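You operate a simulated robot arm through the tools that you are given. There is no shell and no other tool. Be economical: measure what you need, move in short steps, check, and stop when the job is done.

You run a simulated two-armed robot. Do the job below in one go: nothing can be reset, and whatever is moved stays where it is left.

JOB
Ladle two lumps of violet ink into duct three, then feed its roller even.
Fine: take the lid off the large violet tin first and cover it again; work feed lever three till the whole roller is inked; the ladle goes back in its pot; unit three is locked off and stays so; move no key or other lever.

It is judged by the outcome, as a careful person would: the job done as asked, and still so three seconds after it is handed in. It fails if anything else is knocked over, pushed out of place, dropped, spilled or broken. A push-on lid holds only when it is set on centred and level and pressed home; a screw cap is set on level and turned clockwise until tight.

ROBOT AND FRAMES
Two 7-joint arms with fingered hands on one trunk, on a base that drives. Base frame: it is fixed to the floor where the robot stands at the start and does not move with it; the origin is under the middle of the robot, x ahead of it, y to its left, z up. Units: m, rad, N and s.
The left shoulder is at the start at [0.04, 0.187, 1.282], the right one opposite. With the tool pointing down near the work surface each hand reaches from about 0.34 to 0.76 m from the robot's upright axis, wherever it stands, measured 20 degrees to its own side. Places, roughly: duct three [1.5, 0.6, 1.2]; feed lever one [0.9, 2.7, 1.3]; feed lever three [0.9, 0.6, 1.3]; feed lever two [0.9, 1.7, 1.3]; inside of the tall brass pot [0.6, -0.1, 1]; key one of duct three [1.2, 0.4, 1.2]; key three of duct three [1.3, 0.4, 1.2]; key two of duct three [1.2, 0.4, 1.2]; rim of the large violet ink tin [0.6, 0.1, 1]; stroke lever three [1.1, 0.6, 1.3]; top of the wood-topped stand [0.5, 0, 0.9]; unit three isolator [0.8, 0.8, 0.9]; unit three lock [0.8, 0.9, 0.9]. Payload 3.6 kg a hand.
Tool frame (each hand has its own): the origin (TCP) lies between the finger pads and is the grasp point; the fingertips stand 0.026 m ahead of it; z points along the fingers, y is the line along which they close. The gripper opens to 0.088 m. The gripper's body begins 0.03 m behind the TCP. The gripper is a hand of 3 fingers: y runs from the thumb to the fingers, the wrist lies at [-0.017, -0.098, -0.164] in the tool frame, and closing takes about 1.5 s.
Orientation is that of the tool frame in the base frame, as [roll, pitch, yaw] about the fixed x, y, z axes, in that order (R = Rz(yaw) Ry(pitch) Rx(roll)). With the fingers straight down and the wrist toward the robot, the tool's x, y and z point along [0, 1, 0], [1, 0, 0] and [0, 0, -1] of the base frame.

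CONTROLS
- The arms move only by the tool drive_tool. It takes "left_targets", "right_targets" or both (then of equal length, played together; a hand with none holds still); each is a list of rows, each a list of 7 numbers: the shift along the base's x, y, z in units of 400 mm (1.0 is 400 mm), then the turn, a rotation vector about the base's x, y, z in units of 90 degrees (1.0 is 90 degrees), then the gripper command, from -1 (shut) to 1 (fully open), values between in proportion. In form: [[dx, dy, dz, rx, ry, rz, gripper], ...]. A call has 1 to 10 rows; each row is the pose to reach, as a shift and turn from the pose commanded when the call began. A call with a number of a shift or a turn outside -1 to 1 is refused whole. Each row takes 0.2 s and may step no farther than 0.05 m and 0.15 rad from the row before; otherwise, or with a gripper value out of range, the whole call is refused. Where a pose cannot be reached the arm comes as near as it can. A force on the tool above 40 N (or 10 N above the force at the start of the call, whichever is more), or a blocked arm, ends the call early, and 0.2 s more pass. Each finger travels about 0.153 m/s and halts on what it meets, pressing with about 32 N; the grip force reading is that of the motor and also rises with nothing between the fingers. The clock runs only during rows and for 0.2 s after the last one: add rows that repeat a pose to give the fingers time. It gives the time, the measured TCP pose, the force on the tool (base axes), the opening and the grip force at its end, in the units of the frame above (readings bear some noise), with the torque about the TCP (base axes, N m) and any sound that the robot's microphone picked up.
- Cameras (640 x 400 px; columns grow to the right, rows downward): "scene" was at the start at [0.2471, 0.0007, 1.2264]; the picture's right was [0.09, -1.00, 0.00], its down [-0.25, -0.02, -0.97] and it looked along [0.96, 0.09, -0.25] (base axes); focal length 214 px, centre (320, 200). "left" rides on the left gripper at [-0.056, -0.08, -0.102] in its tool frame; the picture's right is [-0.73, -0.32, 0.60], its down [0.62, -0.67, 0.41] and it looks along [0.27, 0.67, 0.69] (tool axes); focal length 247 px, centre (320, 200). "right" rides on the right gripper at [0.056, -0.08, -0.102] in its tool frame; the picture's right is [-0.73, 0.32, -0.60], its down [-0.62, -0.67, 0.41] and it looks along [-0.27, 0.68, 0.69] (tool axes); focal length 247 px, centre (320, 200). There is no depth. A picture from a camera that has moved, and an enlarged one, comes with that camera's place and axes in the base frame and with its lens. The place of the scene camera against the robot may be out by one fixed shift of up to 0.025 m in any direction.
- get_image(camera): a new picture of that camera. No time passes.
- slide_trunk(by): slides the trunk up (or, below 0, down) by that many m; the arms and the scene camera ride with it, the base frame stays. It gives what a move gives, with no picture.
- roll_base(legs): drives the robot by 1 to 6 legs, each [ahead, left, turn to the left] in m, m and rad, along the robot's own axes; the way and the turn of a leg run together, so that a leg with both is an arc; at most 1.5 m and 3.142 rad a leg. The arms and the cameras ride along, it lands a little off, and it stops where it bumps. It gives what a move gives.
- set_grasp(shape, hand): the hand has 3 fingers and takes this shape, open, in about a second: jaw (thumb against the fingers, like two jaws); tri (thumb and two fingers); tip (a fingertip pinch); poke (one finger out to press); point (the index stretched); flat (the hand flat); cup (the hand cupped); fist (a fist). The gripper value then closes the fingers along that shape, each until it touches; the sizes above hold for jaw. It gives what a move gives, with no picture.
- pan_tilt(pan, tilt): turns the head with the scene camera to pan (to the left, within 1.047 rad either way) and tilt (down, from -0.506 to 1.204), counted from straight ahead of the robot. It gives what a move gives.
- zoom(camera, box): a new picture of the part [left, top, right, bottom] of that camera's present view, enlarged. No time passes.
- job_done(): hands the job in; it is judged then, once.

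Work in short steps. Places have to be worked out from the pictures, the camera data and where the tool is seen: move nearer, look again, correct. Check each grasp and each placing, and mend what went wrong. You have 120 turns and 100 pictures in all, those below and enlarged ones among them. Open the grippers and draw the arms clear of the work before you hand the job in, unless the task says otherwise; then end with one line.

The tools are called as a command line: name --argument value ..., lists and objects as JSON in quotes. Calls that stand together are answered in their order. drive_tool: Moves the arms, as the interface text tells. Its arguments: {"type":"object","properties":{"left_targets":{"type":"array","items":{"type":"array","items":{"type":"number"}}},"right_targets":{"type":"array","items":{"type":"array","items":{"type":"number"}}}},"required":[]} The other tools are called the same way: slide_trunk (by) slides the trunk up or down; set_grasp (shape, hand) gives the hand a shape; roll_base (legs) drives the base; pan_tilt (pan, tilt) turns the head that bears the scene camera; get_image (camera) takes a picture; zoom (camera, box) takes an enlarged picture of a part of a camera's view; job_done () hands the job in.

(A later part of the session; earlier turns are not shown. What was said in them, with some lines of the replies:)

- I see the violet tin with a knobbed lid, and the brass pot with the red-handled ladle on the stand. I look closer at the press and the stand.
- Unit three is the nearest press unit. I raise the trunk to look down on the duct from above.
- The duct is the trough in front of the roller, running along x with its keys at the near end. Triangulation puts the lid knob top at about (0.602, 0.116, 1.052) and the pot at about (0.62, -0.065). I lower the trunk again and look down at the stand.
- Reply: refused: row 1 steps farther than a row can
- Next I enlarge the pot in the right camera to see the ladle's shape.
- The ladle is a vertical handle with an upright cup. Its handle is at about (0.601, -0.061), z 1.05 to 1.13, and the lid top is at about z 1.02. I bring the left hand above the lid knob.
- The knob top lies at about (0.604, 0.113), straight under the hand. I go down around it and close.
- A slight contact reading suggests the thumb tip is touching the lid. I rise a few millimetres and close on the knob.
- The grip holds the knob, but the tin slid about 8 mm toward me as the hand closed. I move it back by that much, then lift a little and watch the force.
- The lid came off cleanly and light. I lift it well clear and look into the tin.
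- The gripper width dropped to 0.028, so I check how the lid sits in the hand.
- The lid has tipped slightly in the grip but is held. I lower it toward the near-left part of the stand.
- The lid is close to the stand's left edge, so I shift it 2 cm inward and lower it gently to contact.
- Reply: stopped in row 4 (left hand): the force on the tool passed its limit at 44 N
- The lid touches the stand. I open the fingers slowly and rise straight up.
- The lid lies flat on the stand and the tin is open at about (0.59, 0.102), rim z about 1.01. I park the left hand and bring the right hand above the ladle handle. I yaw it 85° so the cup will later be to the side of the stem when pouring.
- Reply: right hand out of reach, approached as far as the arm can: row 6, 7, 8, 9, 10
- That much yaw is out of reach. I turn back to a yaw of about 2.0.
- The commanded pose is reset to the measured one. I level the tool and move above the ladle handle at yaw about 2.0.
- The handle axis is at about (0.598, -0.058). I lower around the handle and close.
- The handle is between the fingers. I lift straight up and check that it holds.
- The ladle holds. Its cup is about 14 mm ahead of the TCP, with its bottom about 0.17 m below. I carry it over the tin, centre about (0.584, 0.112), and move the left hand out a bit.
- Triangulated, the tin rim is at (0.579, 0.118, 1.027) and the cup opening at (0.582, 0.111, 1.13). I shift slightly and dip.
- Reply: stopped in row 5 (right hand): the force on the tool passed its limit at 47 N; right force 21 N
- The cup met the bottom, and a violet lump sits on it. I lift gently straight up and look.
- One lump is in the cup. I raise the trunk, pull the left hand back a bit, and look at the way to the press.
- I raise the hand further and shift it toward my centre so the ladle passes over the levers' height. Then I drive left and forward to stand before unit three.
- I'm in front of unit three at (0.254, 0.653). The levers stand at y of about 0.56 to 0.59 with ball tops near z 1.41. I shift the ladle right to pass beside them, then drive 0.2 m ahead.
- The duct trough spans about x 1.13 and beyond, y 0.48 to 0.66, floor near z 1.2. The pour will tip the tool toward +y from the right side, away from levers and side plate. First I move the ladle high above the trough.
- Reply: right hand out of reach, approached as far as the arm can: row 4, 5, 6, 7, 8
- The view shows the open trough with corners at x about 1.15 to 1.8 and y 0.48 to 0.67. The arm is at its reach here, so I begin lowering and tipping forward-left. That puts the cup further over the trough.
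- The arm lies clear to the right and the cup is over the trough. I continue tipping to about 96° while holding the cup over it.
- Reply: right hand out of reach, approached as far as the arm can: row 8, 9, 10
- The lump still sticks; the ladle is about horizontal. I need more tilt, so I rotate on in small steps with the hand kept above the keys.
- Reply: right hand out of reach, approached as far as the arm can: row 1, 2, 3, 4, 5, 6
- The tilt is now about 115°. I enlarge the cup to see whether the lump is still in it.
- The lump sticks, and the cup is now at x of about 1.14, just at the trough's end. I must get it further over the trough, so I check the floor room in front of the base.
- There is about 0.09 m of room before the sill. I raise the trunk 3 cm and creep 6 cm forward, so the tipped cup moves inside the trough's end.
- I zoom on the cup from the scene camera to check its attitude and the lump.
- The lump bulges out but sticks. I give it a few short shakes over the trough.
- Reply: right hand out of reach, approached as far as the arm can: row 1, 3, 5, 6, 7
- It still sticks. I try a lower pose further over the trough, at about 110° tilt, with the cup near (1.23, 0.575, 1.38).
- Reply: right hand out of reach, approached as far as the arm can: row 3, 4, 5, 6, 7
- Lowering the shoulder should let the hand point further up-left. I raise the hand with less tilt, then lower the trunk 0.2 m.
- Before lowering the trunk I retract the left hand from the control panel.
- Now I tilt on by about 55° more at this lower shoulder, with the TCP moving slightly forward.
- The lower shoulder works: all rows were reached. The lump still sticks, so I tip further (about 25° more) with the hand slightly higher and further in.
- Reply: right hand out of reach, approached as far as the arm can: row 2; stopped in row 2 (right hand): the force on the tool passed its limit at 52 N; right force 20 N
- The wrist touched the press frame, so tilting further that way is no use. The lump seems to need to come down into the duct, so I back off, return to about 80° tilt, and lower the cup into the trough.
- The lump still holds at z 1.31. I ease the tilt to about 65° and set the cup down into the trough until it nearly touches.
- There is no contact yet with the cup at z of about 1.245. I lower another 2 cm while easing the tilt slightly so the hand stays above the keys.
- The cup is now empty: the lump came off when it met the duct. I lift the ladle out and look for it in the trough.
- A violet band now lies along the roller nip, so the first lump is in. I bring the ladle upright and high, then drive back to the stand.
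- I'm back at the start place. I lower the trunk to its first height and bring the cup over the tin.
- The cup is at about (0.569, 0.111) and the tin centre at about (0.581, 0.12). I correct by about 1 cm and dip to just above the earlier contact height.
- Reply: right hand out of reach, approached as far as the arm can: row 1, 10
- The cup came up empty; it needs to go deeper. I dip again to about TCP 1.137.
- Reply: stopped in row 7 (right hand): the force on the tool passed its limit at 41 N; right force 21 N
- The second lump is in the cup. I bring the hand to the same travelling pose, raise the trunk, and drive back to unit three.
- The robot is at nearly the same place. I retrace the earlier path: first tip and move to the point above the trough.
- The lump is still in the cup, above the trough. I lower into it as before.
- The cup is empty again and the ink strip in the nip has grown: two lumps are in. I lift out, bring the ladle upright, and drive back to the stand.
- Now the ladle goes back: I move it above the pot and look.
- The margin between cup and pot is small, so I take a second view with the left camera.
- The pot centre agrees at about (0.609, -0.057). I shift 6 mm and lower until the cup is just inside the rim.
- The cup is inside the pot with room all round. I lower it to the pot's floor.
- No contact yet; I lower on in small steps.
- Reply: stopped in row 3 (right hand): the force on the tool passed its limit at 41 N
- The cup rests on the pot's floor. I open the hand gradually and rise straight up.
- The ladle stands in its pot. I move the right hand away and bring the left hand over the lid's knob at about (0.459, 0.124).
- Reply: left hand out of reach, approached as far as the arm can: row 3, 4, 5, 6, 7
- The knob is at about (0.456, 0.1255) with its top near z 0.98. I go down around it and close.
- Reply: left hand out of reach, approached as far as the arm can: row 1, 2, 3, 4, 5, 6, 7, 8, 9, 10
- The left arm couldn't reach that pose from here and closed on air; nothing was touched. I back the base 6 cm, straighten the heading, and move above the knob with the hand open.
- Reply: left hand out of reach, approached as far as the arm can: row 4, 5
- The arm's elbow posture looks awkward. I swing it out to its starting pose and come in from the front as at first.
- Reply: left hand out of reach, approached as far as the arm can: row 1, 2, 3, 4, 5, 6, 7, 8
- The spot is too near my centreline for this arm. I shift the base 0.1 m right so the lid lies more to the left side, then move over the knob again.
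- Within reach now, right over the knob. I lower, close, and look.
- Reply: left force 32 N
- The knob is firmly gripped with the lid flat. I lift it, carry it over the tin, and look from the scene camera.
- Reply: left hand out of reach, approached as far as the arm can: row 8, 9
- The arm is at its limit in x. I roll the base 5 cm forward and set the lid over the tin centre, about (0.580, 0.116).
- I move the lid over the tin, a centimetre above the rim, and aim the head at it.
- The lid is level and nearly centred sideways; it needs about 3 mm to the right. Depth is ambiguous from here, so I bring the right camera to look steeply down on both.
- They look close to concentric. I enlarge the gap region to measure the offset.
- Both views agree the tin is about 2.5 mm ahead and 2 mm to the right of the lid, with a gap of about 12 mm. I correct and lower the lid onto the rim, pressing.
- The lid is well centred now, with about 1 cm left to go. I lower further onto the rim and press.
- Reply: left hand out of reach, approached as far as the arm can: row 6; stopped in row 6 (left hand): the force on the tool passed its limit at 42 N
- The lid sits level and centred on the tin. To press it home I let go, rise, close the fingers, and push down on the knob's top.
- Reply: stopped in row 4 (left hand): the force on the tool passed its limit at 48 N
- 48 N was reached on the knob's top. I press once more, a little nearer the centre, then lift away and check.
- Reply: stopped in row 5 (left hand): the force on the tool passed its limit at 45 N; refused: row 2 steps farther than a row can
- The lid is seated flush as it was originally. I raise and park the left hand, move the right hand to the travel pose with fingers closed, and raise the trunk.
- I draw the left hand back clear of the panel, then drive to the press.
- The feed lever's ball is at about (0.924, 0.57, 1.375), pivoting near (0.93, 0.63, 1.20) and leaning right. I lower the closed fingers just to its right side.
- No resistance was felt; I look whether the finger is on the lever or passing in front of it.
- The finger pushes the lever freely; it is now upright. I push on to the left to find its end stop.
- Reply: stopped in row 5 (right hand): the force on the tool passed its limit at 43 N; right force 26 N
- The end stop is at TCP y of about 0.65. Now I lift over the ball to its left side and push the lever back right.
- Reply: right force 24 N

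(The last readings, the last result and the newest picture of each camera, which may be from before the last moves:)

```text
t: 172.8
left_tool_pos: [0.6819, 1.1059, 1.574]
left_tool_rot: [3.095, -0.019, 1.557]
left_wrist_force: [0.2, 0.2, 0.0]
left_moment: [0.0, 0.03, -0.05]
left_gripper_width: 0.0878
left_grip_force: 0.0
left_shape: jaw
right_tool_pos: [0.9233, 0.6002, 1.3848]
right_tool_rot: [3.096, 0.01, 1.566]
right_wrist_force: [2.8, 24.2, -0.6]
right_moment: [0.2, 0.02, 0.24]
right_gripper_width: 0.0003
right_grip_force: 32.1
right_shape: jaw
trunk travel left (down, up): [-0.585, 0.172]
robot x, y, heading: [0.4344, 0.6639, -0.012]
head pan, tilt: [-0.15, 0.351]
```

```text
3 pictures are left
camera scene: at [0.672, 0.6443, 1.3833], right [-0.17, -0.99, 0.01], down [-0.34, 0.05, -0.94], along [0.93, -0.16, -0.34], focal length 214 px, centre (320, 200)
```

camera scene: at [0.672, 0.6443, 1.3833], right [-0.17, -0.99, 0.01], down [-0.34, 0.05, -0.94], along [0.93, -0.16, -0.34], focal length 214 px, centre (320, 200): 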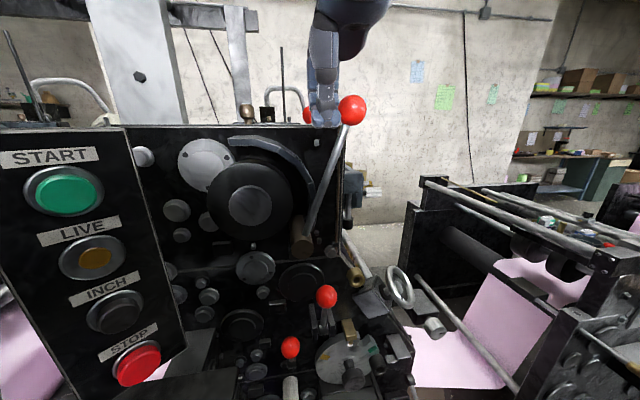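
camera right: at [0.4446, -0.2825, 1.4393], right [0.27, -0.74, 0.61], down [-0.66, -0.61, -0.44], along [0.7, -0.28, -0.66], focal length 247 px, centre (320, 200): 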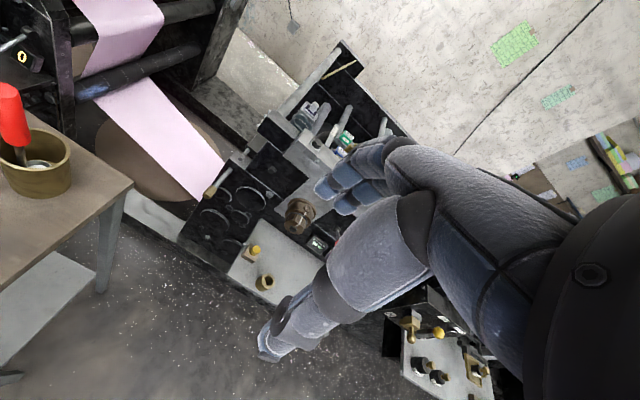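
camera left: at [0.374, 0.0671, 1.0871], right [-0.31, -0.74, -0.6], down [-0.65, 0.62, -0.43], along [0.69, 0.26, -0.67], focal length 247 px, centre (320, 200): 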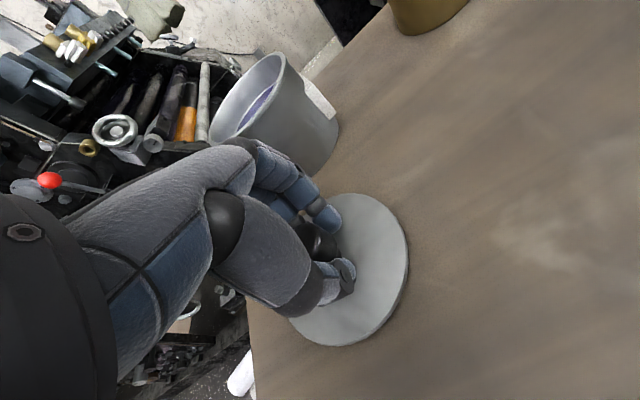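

One full stroke is done: the lever is back at its right stop. I repeat full strokes, left and right, using the same offsets.

drive_tool --right_targets '[[0, 0.025, 0, 0, 0, 0, -1], [0, 0.025, 0.09, 0, 0, 0, -1], [0, 0.025, 0.18, 0, 0, 0, -1], [0, -0.08, 0.19, 0, 0, 0, -1], [0, -0.18, 0.19, 0, 0, 0, -1], [0, -0.26, 0.19, 0, 0, 0, -1], [0, -0.26, 0.1, 0, 0, 0, -1], [0, -0.26, 0, 0, 0, 0, -1]]'

drive_tool --right_targets '[[0, 0.08, 0, 0, 0, 0, -1], [0, 0.16, 0, 0, 0, 0, -1], [0, 0.24, 0, 0, 0, 0, -1], [0, 0.32, 0, 0, 0, 0, -1], [0, 0.37, 0, 0, 0, 0, -1], [0, 0.4, 0, 0, 0, 0, -1]]'

drive_tool --right_targets '[[0, -0.025, 0, 0, 0, 0, -1], [0, -0.025, 0.09, 0, 0, 0, -1], [0, -0.025, 0.18, 0, 0, 0, -1], [0, 0.08, 0.19, 0, 0, 0, -1], [0, 0.18, 0.19, 0, 0, 0, -1], [0, 0.26, 0.19, 0, 0, 0, -1], [0, 0.26, 0.1, 0, 0, 0, -1], [0, 0.26, 0, 0, 0, 0, -1]]'

drive_tool --right_targets '[[0, -0.08, 0, 0, 0, 0, -1], [0, -0.16, 0, 0, 0, 0, -1], [0, -0.24, 0, 0, 0, 0, -1], [0, -0.32, 0, 0, 0, 0, -1], [0, -0.37, 0, 0, 0, 0, -1], [0, -0.4, 0, 0, 0, 0, -1]]'

```text
t: 174.6
left_tool_pos: [0.6823, 1.0975, 1.576]
left_tool_rot: [3.096, -0.023, 1.555]
left_wrist_force: [-0.1, 0.0, 0.3]
left_moment: [-0.01, 0.0, -0.01]
left_gripper_width: 0.0877
left_grip_force: 0.1
left_shape: jaw
right_tool_pos: [0.9215, 0.488, 1.3867]
right_tool_rot: [3.097, 0.01, 1.555]
right_wrist_force: [-0.3, 0.2, -0.1]
right_moment: [0.03, -0.02, -0.03]
right_gripper_width: 0.0001
right_grip_force: 32.1
right_shape: jaw
trunk travel left (down, up): [-0.585, 0.172]
robot x, y, heading: [0.4343, 0.6621, -0.017]
head pan, tilt: [-0.15, 0.351]
```

```text
t: 176.0
left_tool_pos: [0.6817, 1.0961, 1.5757]
left_tool_rot: [3.094, -0.025, 1.553]
left_wrist_force: [-0.8, -0.9, 0.1]
left_moment: [-0.01, -0.01, 0.0]
left_gripper_width: 0.0878
left_grip_force: 0.0
left_shape: jaw
right_tool_pos: [0.9237, 0.6467, 1.387]
right_tool_rot: [3.096, 0.01, 1.553]
right_wrist_force: [0.2, -3.7, -0.9]
right_moment: [-0.03, 0.0, -0.02]
right_gripper_width: 0.0
right_grip_force: 32.2
right_shape: jaw
trunk travel left (down, up): [-0.585, 0.172]
robot x, y, heading: [0.4351, 0.6637, -0.019]
head pan, tilt: [-0.15, 0.351]
```

```text
t: 177.8
left_tool_pos: [0.6815, 1.0974, 1.5757]
left_tool_rot: [3.095, -0.023, 1.556]
left_wrist_force: [-0.1, 0.4, -0.3]
left_moment: [0.0, 0.03, -0.04]
left_gripper_width: 0.0878
left_grip_force: 0.0
left_shape: jaw
right_tool_pos: [0.9233, 0.753, 1.3843]
right_tool_rot: [3.097, 0.01, 1.556]
right_wrist_force: [0.7, -0.5, -0.5]
right_moment: [0.01, -0.02, 0.0]
right_gripper_width: 0.0
right_grip_force: 32.6
right_shape: jaw
trunk travel left (down, up): [-0.585, 0.172]
robot x, y, heading: [0.4325, 0.6634, -0.019]
head pan, tilt: [-0.15, 0.351]
```

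```text
t: 179.2
left_tool_pos: [0.6831, 1.1051, 1.5741]
left_tool_rot: [3.094, -0.021, 1.557]
left_wrist_force: [0.2, 0.3, 0.8]
left_moment: [-0.01, -0.02, -0.02]
left_gripper_width: 0.0879
left_grip_force: 0.0
left_shape: jaw
right_tool_pos: [0.9222, 0.6005, 1.3857]
right_tool_rot: [3.095, 0.012, 1.564]
right_wrist_force: [4.5, 25.8, -2.1]
right_moment: [0.21, -0.04, 0.24]
right_gripper_width: 0.0
right_grip_force: 31.9
right_shape: jaw
trunk travel left (down, up): [-0.585, 0.172]
robot x, y, heading: [0.431, 0.662, -0.019]
head pan, tilt: [-0.15, 0.351]
```

The cycle works well. I do two more full strokes.

drive_tool --right_targets '[[0, 0.025, 0, 0, 0, 0, -1], [0, 0.025, 0.09, 0, 0, 0, -1], [0, 0.025, 0.18, 0, 0, 0, -1], [0, -0.08, 0.19, 0, 0, 0, -1], [0, -0.18, 0.19, 0, 0, 0, -1], [0, -0.26, 0.19, 0, 0, 0, -1], [0, -0.26, 0.1, 0, 0, 0, -1], [0, -0.26, 0, 0, 0, 0, -1]]'

drive_tool --right_targets '[[0, 0.08, 0, 0, 0, 0, -1], [0, 0.16, 0, 0, 0, 0, -1], [0, 0.24, 0, 0, 0, 0, -1], [0, 0.32, 0, 0, 0, 0, -1], [0, 0.38, 0, 0, 0, 0, -1], [0, 0.41, 0, 0, 0, 0, -1]]'

drive_tool --right_targets '[[0, -0.025, 0, 0, 0, 0, -1], [0, -0.025, 0.09, 0, 0, 0, -1], [0, -0.025, 0.18, 0, 0, 0, -1], [0, 0.08, 0.19, 0, 0, 0, -1], [0, 0.18, 0.19, 0, 0, 0, -1], [0, 0.25, 0.19, 0, 0, 0, -1], [0, 0.25, 0.1, 0, 0, 0, -1], [0, 0.25, 0, 0, 0, 0, -1]]'

drive_tool --right_targets '[[0, -0.08, 0, 0, 0, 0, -1], [0, -0.16, 0, 0, 0, 0, -1], [0, -0.24, 0, 0, 0, 0, -1], [0, -0.32, 0, 0, 0, 0, -1], [0, -0.37, 0, 0, 0, 0, -1], [0, -0.4, 0, 0, 0, 0, -1]]'

drive_tool --right_targets '[[0, 0.025, 0, 0, 0, 0, -1], [0, 0.025, 0.09, 0, 0, 0, -1], [0, 0.025, 0.18, 0, 0, 0, -1], [0, -0.08, 0.19, 0, 0, 0, -1], [0, -0.18, 0.19, 0, 0, 0, -1], [0, -0.26, 0.19, 0, 0, 0, -1], [0, -0.26, 0.1, 0, 0, 0, -1], [0, -0.26, 0, 0, 0, 0, -1]]'

drive_tool --right_targets '[[0, 0.08, 0, 0, 0, 0, -1], [0, 0.16, 0, 0, 0, 0, -1], [0, 0.24, 0, 0, 0, 0, -1], [0, 0.32, 0, 0, 0, 0, -1], [0, 0.38, 0, 0, 0, 0, -1], [0, 0.41, 0, 0, 0, 0, -1]]'

drive_tool --right_targets '[[0, -0.025, 0, 0, 0, 0, -1], [0, -0.025, 0.09, 0, 0, 0, -1], [0, -0.025, 0.18, 0, 0, 0, -1], [0, 0.08, 0.19, 0, 0, 0, -1], [0, 0.18, 0.19, 0, 0, 0, -1], [0, 0.25, 0.19, 0, 0, 0, -1], [0, 0.25, 0.1, 0, 0, 0, -1], [0, 0.25, 0, 0, 0, 0, -1]]'

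drive_tool --right_targets '[[0, -0.08, 0, 0, 0, 0, -1], [0, -0.16, 0, 0, 0, 0, -1], [0, -0.24, 0, 0, 0, 0, -1], [0, -0.32, 0, 0, 0, 0, -1], [0, -0.37, 0, 0, 0, 0, -1], [0, -0.4, 0, 0, 0, 0, -1]]'

```text
t: 181.0
left_tool_pos: [0.683, 1.0979, 1.5759]
left_tool_rot: [3.094, -0.023, 1.554]
left_wrist_force: [0.5, -0.8, 0.2]
left_moment: [0.01, 0.02, 0.01]
left_gripper_width: 0.0876
left_grip_force: 0.0
left_shape: jaw
right_tool_pos: [0.918, 0.4888, 1.3869]
right_tool_rot: [3.095, 0.01, 1.557]
right_wrist_force: [-0.3, 0.8, -0.3]
right_moment: [-0.01, 0.02, -0.02]
right_gripper_width: 0.0002
right_grip_force: 32.2
right_shape: jaw
trunk travel left (down, up): [-0.585, 0.172]
robot x, y, heading: [0.4346, 0.6626, -0.022]
head pan, tilt: [-0.15, 0.351]
```

```text
t: 182.4
left_tool_pos: [0.6824, 1.0915, 1.5788]
left_tool_rot: [3.092, -0.028, 1.554]
left_wrist_force: [0.4, 0.3, 0.7]
left_moment: [0.03, 0.02, 0.0]
left_gripper_width: 0.0878
left_grip_force: 0.1
left_shape: jaw
right_tool_pos: [0.9194, 0.6467, 1.3855]
right_tool_rot: [3.098, 0.011, 1.55]
right_wrist_force: [-2.5, -13.9, -1.2]
right_moment: [-0.1, 0.03, -0.13]
right_gripper_width: 0.0
right_grip_force: 32.2
right_shape: jaw
trunk travel left (down, up): [-0.585, 0.172]
robot x, y, heading: [0.4342, 0.6595, -0.018]
head pan, tilt: [-0.15, 0.351]
```

```text
t: 184.2
left_tool_pos: [0.6819, 1.0981, 1.5761]
left_tool_rot: [3.096, -0.025, 1.554]
left_wrist_force: [-0.7, -0.5, 0.4]
left_moment: [-0.01, 0.0, 0.03]
left_gripper_width: 0.0875
left_grip_force: 0.0
left_shape: jaw
right_tool_pos: [0.9219, 0.7521, 1.3852]
right_tool_rot: [3.098, 0.01, 1.555]
right_wrist_force: [1.0, -0.3, -0.7]
right_moment: [0.03, -0.02, 0.0]
right_gripper_width: 0.0
right_grip_force: 32.1
right_shape: jaw
trunk travel left (down, up): [-0.585, 0.172]
robot x, y, heading: [0.4413, 0.659, -0.02]
head pan, tilt: [-0.15, 0.351]
```

```text
t: 185.6
left_tool_pos: [0.6814, 1.1062, 1.5739]
left_tool_rot: [3.095, -0.022, 1.556]
left_wrist_force: [-0.3, 0.7, 0.1]
left_moment: [0.0, 0.0, -0.02]
left_gripper_width: 0.0879
left_grip_force: 0.1
left_shape: jaw
right_tool_pos: [0.9189, 0.6011, 1.3871]
right_tool_rot: [3.095, 0.009, 1.566]
right_wrist_force: [1.8, 26.7, -0.7]
right_moment: [0.23, -0.02, 0.24]
right_gripper_width: 0.0001
right_grip_force: 31.9
right_shape: jaw
trunk travel left (down, up): [-0.585, 0.172]
robot x, y, heading: [0.4354, 0.6593, -0.015]
head pan, tilt: [-0.15, 0.351]
```

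```text
t: 187.4
left_tool_pos: [0.6824, 1.0979, 1.5764]
left_tool_rot: [3.094, -0.025, 1.556]
left_wrist_force: [0.1, -0.2, 0.1]
left_moment: [0.02, 0.01, -0.01]
left_gripper_width: 0.0878
left_grip_force: 0.0
left_shape: jaw
right_tool_pos: [0.9242, 0.4863, 1.3836]
right_tool_rot: [3.096, 0.013, 1.556]
right_wrist_force: [0.8, 0.4, -0.7]
right_moment: [-0.02, 0.0, 0.0]
right_gripper_width: 0.0001
right_grip_force: 32.3
right_shape: jaw
trunk travel left (down, up): [-0.585, 0.172]
robot x, y, heading: [0.4333, 0.6619, -0.019]
head pan, tilt: [-0.15, 0.351]
```

```text
t: 188.8
left_tool_pos: [0.6825, 1.0929, 1.5765]
left_tool_rot: [3.095, -0.027, 1.554]
left_wrist_force: [-0.6, 0.4, -0.8]
left_moment: [0.01, -0.02, 0.02]
left_gripper_width: 0.0877
left_grip_force: 0.1
left_shape: jaw
right_tool_pos: [0.921, 0.6471, 1.3837]
right_tool_rot: [3.096, 0.009, 1.551]
right_wrist_force: [0.7, -11.1, -0.5]
right_moment: [-0.04, 0.02, -0.13]
right_gripper_width: 0.0
right_grip_force: 32.1
right_shape: jaw
trunk travel left (down, up): [-0.585, 0.172]
robot x, y, heading: [0.4344, 0.6659, -0.017]
head pan, tilt: [-0.15, 0.351]
```

```text
t: 190.6
left_tool_pos: [0.6825, 1.0969, 1.5761]
left_tool_rot: [3.097, -0.024, 1.554]
left_wrist_force: [0.1, -0.8, -0.1]
left_moment: [-0.01, -0.02, -0.02]
left_gripper_width: 0.088
left_grip_force: 0.0
left_shape: jaw
right_tool_pos: [0.9225, 0.7506, 1.3871]
right_tool_rot: [3.097, 0.01, 1.555]
right_wrist_force: [0.4, -0.4, 0.3]
right_moment: [-0.02, -0.01, -0.01]
right_gripper_width: 0.0002
right_grip_force: 32.1
right_shape: jaw
trunk travel left (down, up): [-0.585, 0.172]
robot x, y, heading: [0.4322, 0.6587, -0.015]
head pan, tilt: [-0.15, 0.351]
```

```text
t: 192.0
left_tool_pos: [0.6825, 1.1057, 1.5745]
left_tool_rot: [3.094, -0.02, 1.557]
left_wrist_force: [0.0, -0.3, -0.5]
left_moment: [-0.05, 0.02, -0.03]
left_gripper_width: 0.0875
left_grip_force: 0.1
left_shape: jaw
right_tool_pos: [0.9212, 0.6011, 1.3845]
right_tool_rot: [3.097, 0.012, 1.564]
right_wrist_force: [0.6, 21.8, -4.5]
right_moment: [0.23, 0.02, 0.19]
right_gripper_width: 0.0
right_grip_force: 32.3
right_shape: jaw
trunk travel left (down, up): [-0.585, 0.172]
robot x, y, heading: [0.4359, 0.6638, -0.015]
head pan, tilt: [-0.15, 0.351]
```

Four strokes are done. I lift the hand high and look at the roller with the right camera.

drive_tool --right_targets '[[0, 0.025, 0, 0, 0, 0, -1], [0, 0.025, 0.1, 0, 0, 0, -1], [0, 0.025, 0.2, 0, 0, 0, -1], [0, -0.03, 0.3, 0, 0, 0, -1], [0.05, -0.09, 0.4, 0, 0, 0, -1], [0.1, -0.14, 0.5, 0, 0, 0, -1], [0.12, -0.18, 0.56, 0, 0, 0, -1]]'

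get_image --camera "right"

```text
refused: row 5 steps farther than a row can; nothing moved
```

```text
2 pictures are left
camera right: at [0.8383, 0.6574, 1.4812], right [0.29, -0.73, 0.62], down [-0.65, -0.62, -0.43], along [0.7, -0.28, -0.65], focal length 247 px, centre (320, 200)
```

right: 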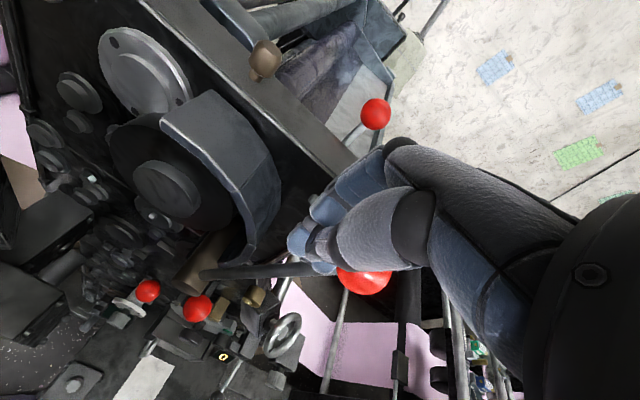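

The partly visible roller already has a violet tint. I lift the hand to the better vantage in smaller steps.

drive_tool --right_targets '[[0, 0.025, 0, 0, 0, 0, -1], [0, 0.025, 0.1, 0, 0, 0, -1], [0, 0.025, 0.2, 0, 0, 0, -1], [0, -0.02, 0.3, 0, 0, 0, -1], [0.03, -0.07, 0.4, 0, 0, 0, -1], [0.06, -0.12, 0.5, 0, 0, 0, -1], [0.1, -0.18, 0.57, 0, 0, 0, -1], [0.12, -0.26, 0.6, 0, 0, 0, -1]]'

zoom --camera "right" --box '[80, 60, 400, 300]'

```text
t: 193.8
left_tool_pos: [0.6817, 1.0958, 1.5769]
left_tool_rot: [3.096, -0.027, 1.555]
left_wrist_force: [1.1, 0.3, -0.3]
left_moment: [-0.03, -0.04, -0.01]
left_gripper_width: 0.0879
left_grip_force: 0.0
left_shape: jaw
right_tool_pos: [0.9682, 0.4877, 1.628]
right_tool_rot: [3.095, 0.01, 1.556]
right_wrist_force: [0.3, -0.1, -0.7]
right_moment: [-0.01, 0.02, -0.02]
right_gripper_width: 0.0
right_grip_force: 31.9
right_shape: jaw
trunk travel left (down, up): [-0.585, 0.172]
robot x, y, heading: [0.4368, 0.6599, -0.02]
head pan, tilt: [-0.15, 0.351]
```

```text
1.67 times, centred on (240, 180) of right
camera zoom: at [0.8851, 0.5448, 1.7239], right [0.28, -0.73, 0.62], down [-0.65, -0.62, -0.43], along [0.7, -0.28, -0.65], focal length 412 px, centre (453, 233)
```

zoom: 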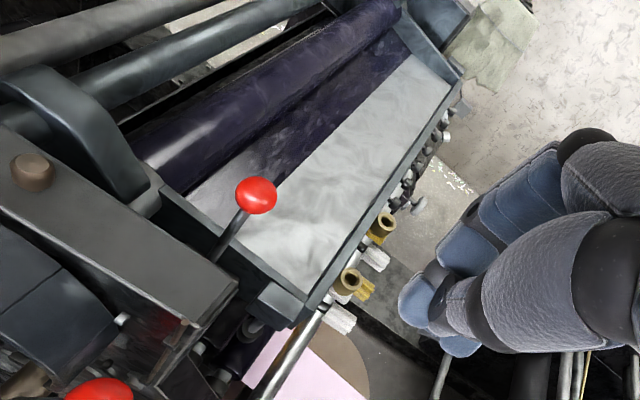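

The roller looks violet along its whole length. To be sure it is inked all the way round, I do two more full strokes.

drive_tool --right_targets '[[-0.06, 0, -0.05, 0, 0, 0, -1], [-0.118, 0, -0.12, 0, 0, 0, -1], [-0.118, 0, -0.22, 0, 0, 0, -1], [-0.118, 0, -0.32, 0, 0, 0, -1], [-0.118, 0, -0.42, 0, 0, 0, -1], [-0.118, 0, -0.52, 0, 0, 0, -1], [-0.118, 0, -0.605, 0, 0, 0, -1]]'

drive_tool --right_targets '[[0, 0.08, 0, 0, 0, 0, -1], [0, 0.16, 0, 0, 0, 0, -1], [0, 0.24, 0, 0, 0, 0, -1], [0, 0.32, 0, 0, 0, 0, -1], [0, 0.38, 0, 0, 0, 0, -1], [0, 0.41, 0, 0, 0, 0, -1]]'

drive_tool --right_targets '[[0, -0.025, 0, 0, 0, 0, -1], [0, -0.025, 0.09, 0, 0, 0, -1], [0, -0.025, 0.18, 0, 0, 0, -1], [0, 0.08, 0.19, 0, 0, 0, -1], [0, 0.18, 0.19, 0, 0, 0, -1], [0, 0.25, 0.19, 0, 0, 0, -1], [0, 0.25, 0.1, 0, 0, 0, -1], [0, 0.25, 0, 0, 0, 0, -1]]'

drive_tool --right_targets '[[0, -0.08, 0, 0, 0, 0, -1], [0, -0.16, 0, 0, 0, 0, -1], [0, -0.24, 0, 0, 0, 0, -1], [0, -0.32, 0, 0, 0, 0, -1], [0, -0.37, 0, 0, 0, 0, -1], [0, -0.4, 0, 0, 0, 0, -1]]'

drive_tool --right_targets '[[0, 0.025, 0, 0, 0, 0, -1], [0, 0.025, 0.09, 0, 0, 0, -1], [0, 0.025, 0.18, 0, 0, 0, -1], [0, -0.08, 0.19, 0, 0, 0, -1], [0, -0.18, 0.19, 0, 0, 0, -1], [0, -0.26, 0.19, 0, 0, 0, -1], [0, -0.26, 0.1, 0, 0, 0, -1], [0, -0.26, 0, 0, 0, 0, -1]]'

drive_tool --right_targets '[[0, 0.08, 0, 0, 0, 0, -1], [0, 0.16, 0, 0, 0, 0, -1], [0, 0.24, 0, 0, 0, 0, -1], [0, 0.32, 0, 0, 0, 0, -1], [0, 0.38, 0, 0, 0, 0, -1], [0, 0.41, 0, 0, 0, 0, -1]]'

drive_tool --right_targets '[[0, -0.025, 0, 0, 0, 0, -1], [0, -0.025, 0.09, 0, 0, 0, -1], [0, -0.025, 0.18, 0, 0, 0, -1], [0, 0.08, 0.19, 0, 0, 0, -1], [0, 0.18, 0.19, 0, 0, 0, -1], [0, 0.25, 0.19, 0, 0, 0, -1], [0, 0.25, 0.1, 0, 0, 0, -1], [0, 0.25, 0, 0, 0, 0, -1]]'

drive_tool --right_targets '[[0, -0.08, 0, 0, 0, 0, -1], [0, -0.16, 0, 0, 0, 0, -1], [0, -0.24, 0, 0, 0, 0, -1], [0, -0.32, 0, 0, 0, 0, -1], [0, -0.37, 0, 0, 0, 0, -1], [0, -0.4, 0, 0, 0, 0, -1]]'

```text
t: 195.4
left_tool_pos: [0.682, 1.0979, 1.5761]
left_tool_rot: [3.094, -0.025, 1.553]
left_wrist_force: [-1.3, -0.5, -0.1]
left_moment: [-0.04, 0.0, 0.02]
left_gripper_width: 0.0879
left_grip_force: 0.1
left_shape: jaw
right_tool_pos: [0.9201, 0.4886, 1.383]
right_tool_rot: [3.095, 0.009, 1.554]
right_wrist_force: [-0.7, 0.8, 0.5]
right_moment: [0.0, 0.0, -0.01]
right_gripper_width: 0.0001
right_grip_force: 32.3
right_shape: jaw
trunk travel left (down, up): [-0.585, 0.172]
robot x, y, heading: [0.4349, 0.661, -0.019]
head pan, tilt: [-0.15, 0.351]
```

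```text
t: 196.8
left_tool_pos: [0.6821, 1.0937, 1.5767]
left_tool_rot: [3.093, -0.029, 1.556]
left_wrist_force: [0.3, -0.3, 0.6]
left_moment: [0.0, -0.03, -0.01]
left_gripper_width: 0.0878
left_grip_force: 0.1
left_shape: jaw
right_tool_pos: [0.9251, 0.6465, 1.3843]
right_tool_rot: [3.096, 0.01, 1.552]
right_wrist_force: [0.8, -8.8, 1.2]
right_moment: [-0.04, 0.05, -0.08]
right_gripper_width: 0.0
right_grip_force: 32.1
right_shape: jaw
trunk travel left (down, up): [-0.585, 0.172]
robot x, y, heading: [0.4372, 0.661, -0.013]
head pan, tilt: [-0.15, 0.351]
```

```text
t: 198.6
left_tool_pos: [0.683, 1.0975, 1.5765]
left_tool_rot: [3.092, -0.025, 1.553]
left_wrist_force: [-0.2, -1.0, 0.2]
left_moment: [-0.02, -0.02, 0.02]
left_gripper_width: 0.0879
left_grip_force: 0.0
left_shape: jaw
right_tool_pos: [0.925, 0.7514, 1.382]
right_tool_rot: [3.096, 0.01, 1.554]
right_wrist_force: [-0.3, 1.0, 0.5]
right_moment: [-0.03, -0.02, -0.02]
right_gripper_width: 0.0
right_grip_force: 32.3
right_shape: jaw
trunk travel left (down, up): [-0.585, 0.172]
robot x, y, heading: [0.432, 0.6627, -0.02]
head pan, tilt: [-0.15, 0.351]
```

```text
t: 200.0
left_tool_pos: [0.6831, 1.104, 1.5743]
left_tool_rot: [3.093, -0.02, 1.557]
left_wrist_force: [-0.4, 0.0, 0.0]
left_moment: [-0.02, -0.04, 0.03]
left_gripper_width: 0.0882
left_grip_force: 0.1
left_shape: jaw
right_tool_pos: [0.923, 0.6001, 1.3845]
right_tool_rot: [3.096, 0.01, 1.563]
right_wrist_force: [2.8, 19.9, -0.7]
right_moment: [0.18, -0.04, 0.23]
right_gripper_width: 0.0
right_grip_force: 31.5
right_shape: jaw
trunk travel left (down, up): [-0.585, 0.172]
robot x, y, heading: [0.4363, 0.6599, -0.019]
head pan, tilt: [-0.15, 0.351]
```

```text
t: 201.8
left_tool_pos: [0.6805, 1.0969, 1.5764]
left_tool_rot: [3.095, -0.025, 1.556]
left_wrist_force: [0.4, 0.3, -0.4]
left_moment: [0.01, 0.0, 0.02]
left_gripper_width: 0.0882
left_grip_force: 0.1
left_shape: jaw
right_tool_pos: [0.9195, 0.4901, 1.3844]
right_tool_rot: [3.096, 0.01, 1.555]
right_wrist_force: [-0.5, 0.7, 0.0]
right_moment: [0.0, -0.02, 0.0]
right_gripper_width: 0.0
right_grip_force: 32.6
right_shape: jaw
trunk travel left (down, up): [-0.585, 0.172]
robot x, y, heading: [0.4339, 0.6627, -0.018]
head pan, tilt: [-0.15, 0.351]
```

```text
t: 203.2
left_tool_pos: [0.6818, 1.0941, 1.5757]
left_tool_rot: [3.095, -0.029, 1.554]
left_wrist_force: [-1.5, 0.5, -0.2]
left_moment: [0.03, 0.03, 0.0]
left_gripper_width: 0.0877
left_grip_force: 0.0
left_shape: jaw
right_tool_pos: [0.9235, 0.6472, 1.3835]
right_tool_rot: [3.097, 0.011, 1.551]
right_wrist_force: [0.4, -8.6, -0.6]
right_moment: [-0.03, -0.04, -0.1]
right_gripper_width: 0.0
right_grip_force: 32.1
right_shape: jaw
trunk travel left (down, up): [-0.585, 0.172]
robot x, y, heading: [0.4337, 0.6602, -0.016]
head pan, tilt: [-0.15, 0.351]
```

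```text
t: 205.0
left_tool_pos: [0.6816, 1.0991, 1.5766]
left_tool_rot: [3.096, -0.024, 1.555]
left_wrist_force: [0.6, -0.6, 0.1]
left_moment: [0.01, 0.0, 0.0]
left_gripper_width: 0.0878
left_grip_force: 0.0
left_shape: jaw
right_tool_pos: [0.9255, 0.7525, 1.383]
right_tool_rot: [3.096, 0.009, 1.556]
right_wrist_force: [-0.4, -0.3, 0.3]
right_moment: [0.02, 0.04, 0.04]
right_gripper_width: 0.0
right_grip_force: 32.1
right_shape: jaw
trunk travel left (down, up): [-0.585, 0.172]
robot x, y, heading: [0.4339, 0.6628, -0.017]
head pan, tilt: [-0.15, 0.351]
```

```text
t: 206.4
left_tool_pos: [0.6818, 1.105, 1.5744]
left_tool_rot: [3.096, -0.021, 1.556]
left_wrist_force: [-0.2, 0.8, 0.2]
left_moment: [-0.02, -0.02, 0.0]
left_gripper_width: 0.088
left_grip_force: 0.1
left_shape: jaw
right_tool_pos: [0.9236, 0.6004, 1.3843]
right_tool_rot: [3.099, 0.01, 1.565]
right_wrist_force: [2.6, 26.7, -4.4]
right_moment: [0.26, -0.01, 0.27]
right_gripper_width: 0.0
right_grip_force: 32.1
right_shape: jaw
trunk travel left (down, up): [-0.585, 0.172]
robot x, y, heading: [0.434, 0.6616, -0.013]
head pan, tilt: [-0.15, 0.351]
```

Lever three is back at its start side after six strokes. I lift the hand to the same vantage, opening it, and take the last picture of the roller.

drive_tool --right_targets '[[0, 0.025, 0, 0, 0, 0, -1], [0, 0.025, 0.1, 0, 0, 0, -1], [0, 0.025, 0.2, 0, 0, 0, -1], [0, -0.02, 0.3, 0, 0, 0, -1], [0.03, -0.07, 0.4, 0, 0, 0, -1], [0.06, -0.12, 0.5, 0, 0, 0, -1], [0.1, -0.18, 0.57, 0, 0, 0, 0], [0.12, -0.26, 0.6, 0, 0, 0, 1], [0.12, -0.26, 0.6, 0, 0, 0, 1]]'

zoom --camera "right" --box '[80, 60, 400, 300]'

```text
t: 208.4
left_tool_pos: [0.6814, 1.0981, 1.5747]
left_tool_rot: [3.095, -0.024, 1.555]
left_wrist_force: [-0.2, 0.1, -0.8]
left_moment: [0.03, 0.01, 0.01]
left_gripper_width: 0.0878
left_grip_force: 0.1
left_shape: jaw
right_tool_pos: [0.9708, 0.4876, 1.6255]
right_tool_rot: [3.096, 0.014, 1.558]
right_wrist_force: [-0.2, -0.3, 0.4]
right_moment: [-0.04, -0.03, 0.02]
right_gripper_width: 0.0877
right_grip_force: 0.1
right_shape: jaw
trunk travel left (down, up): [-0.585, 0.172]
robot x, y, heading: [0.4354, 0.6613, -0.015]
head pan, tilt: [-0.15, 0.351]
```

```text
1.67 times, centred on (240, 180) of right
camera zoom: at [0.8888, 0.5451, 1.7218], right [0.28, -0.73, 0.62], down [-0.66, -0.62, -0.43], along [0.7, -0.29, -0.65], focal length 412 px, centre (453, 233)
```

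zoom: 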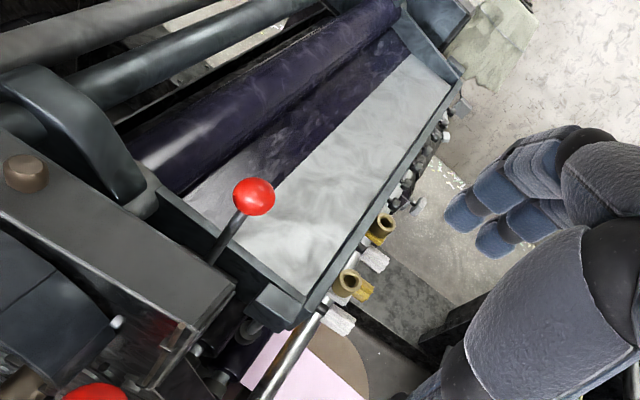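

The roller is violet over its whole length and unchanged by the last strokes; the keys and stroke lever stand as before. I back the robot away from the press, with hands open.

roll_base --legs '[[-0.35, 0, 0]]'

job_done

```text
t: 210.7
left_tool_pos: [0.3407, 1.1046, 1.5767]
left_tool_rot: [3.094, -0.026, 1.556]
left_wrist_force: [0.1, -0.6, 0.6]
left_moment: [-0.01, 0.0, -0.01]
left_gripper_width: 0.0878
left_grip_force: 0.2
left_shape: jaw
right_tool_pos: [0.6316, 0.492, 1.6246]
right_tool_rot: [3.097, 0.011, 1.557]
right_wrist_force: [-1.0, 0.0, 0.9]
right_moment: [0.01, -0.02, 0.0]
right_gripper_width: 0.0876
right_grip_force: 0.0
right_shape: jaw
trunk travel left (down, up): [-0.585, 0.172]
robot x, y, heading: [0.0948, 0.6687, -0.018]
head pan, tilt: [-0.15, 0.351]
```

```text
The job is handed in.
```

I put two lumps of violet ink in duct three and worked feed lever three for six full strokes; the part of the roller I could see is violet along its whole length. The ladle is back in its pot, the lid is pressed back on the tin (which sits 1–2 cm from where it started), I touched no key, isolator or lock and no other lever, though my wrist brushed the press frame once, and both hands are open and clear.
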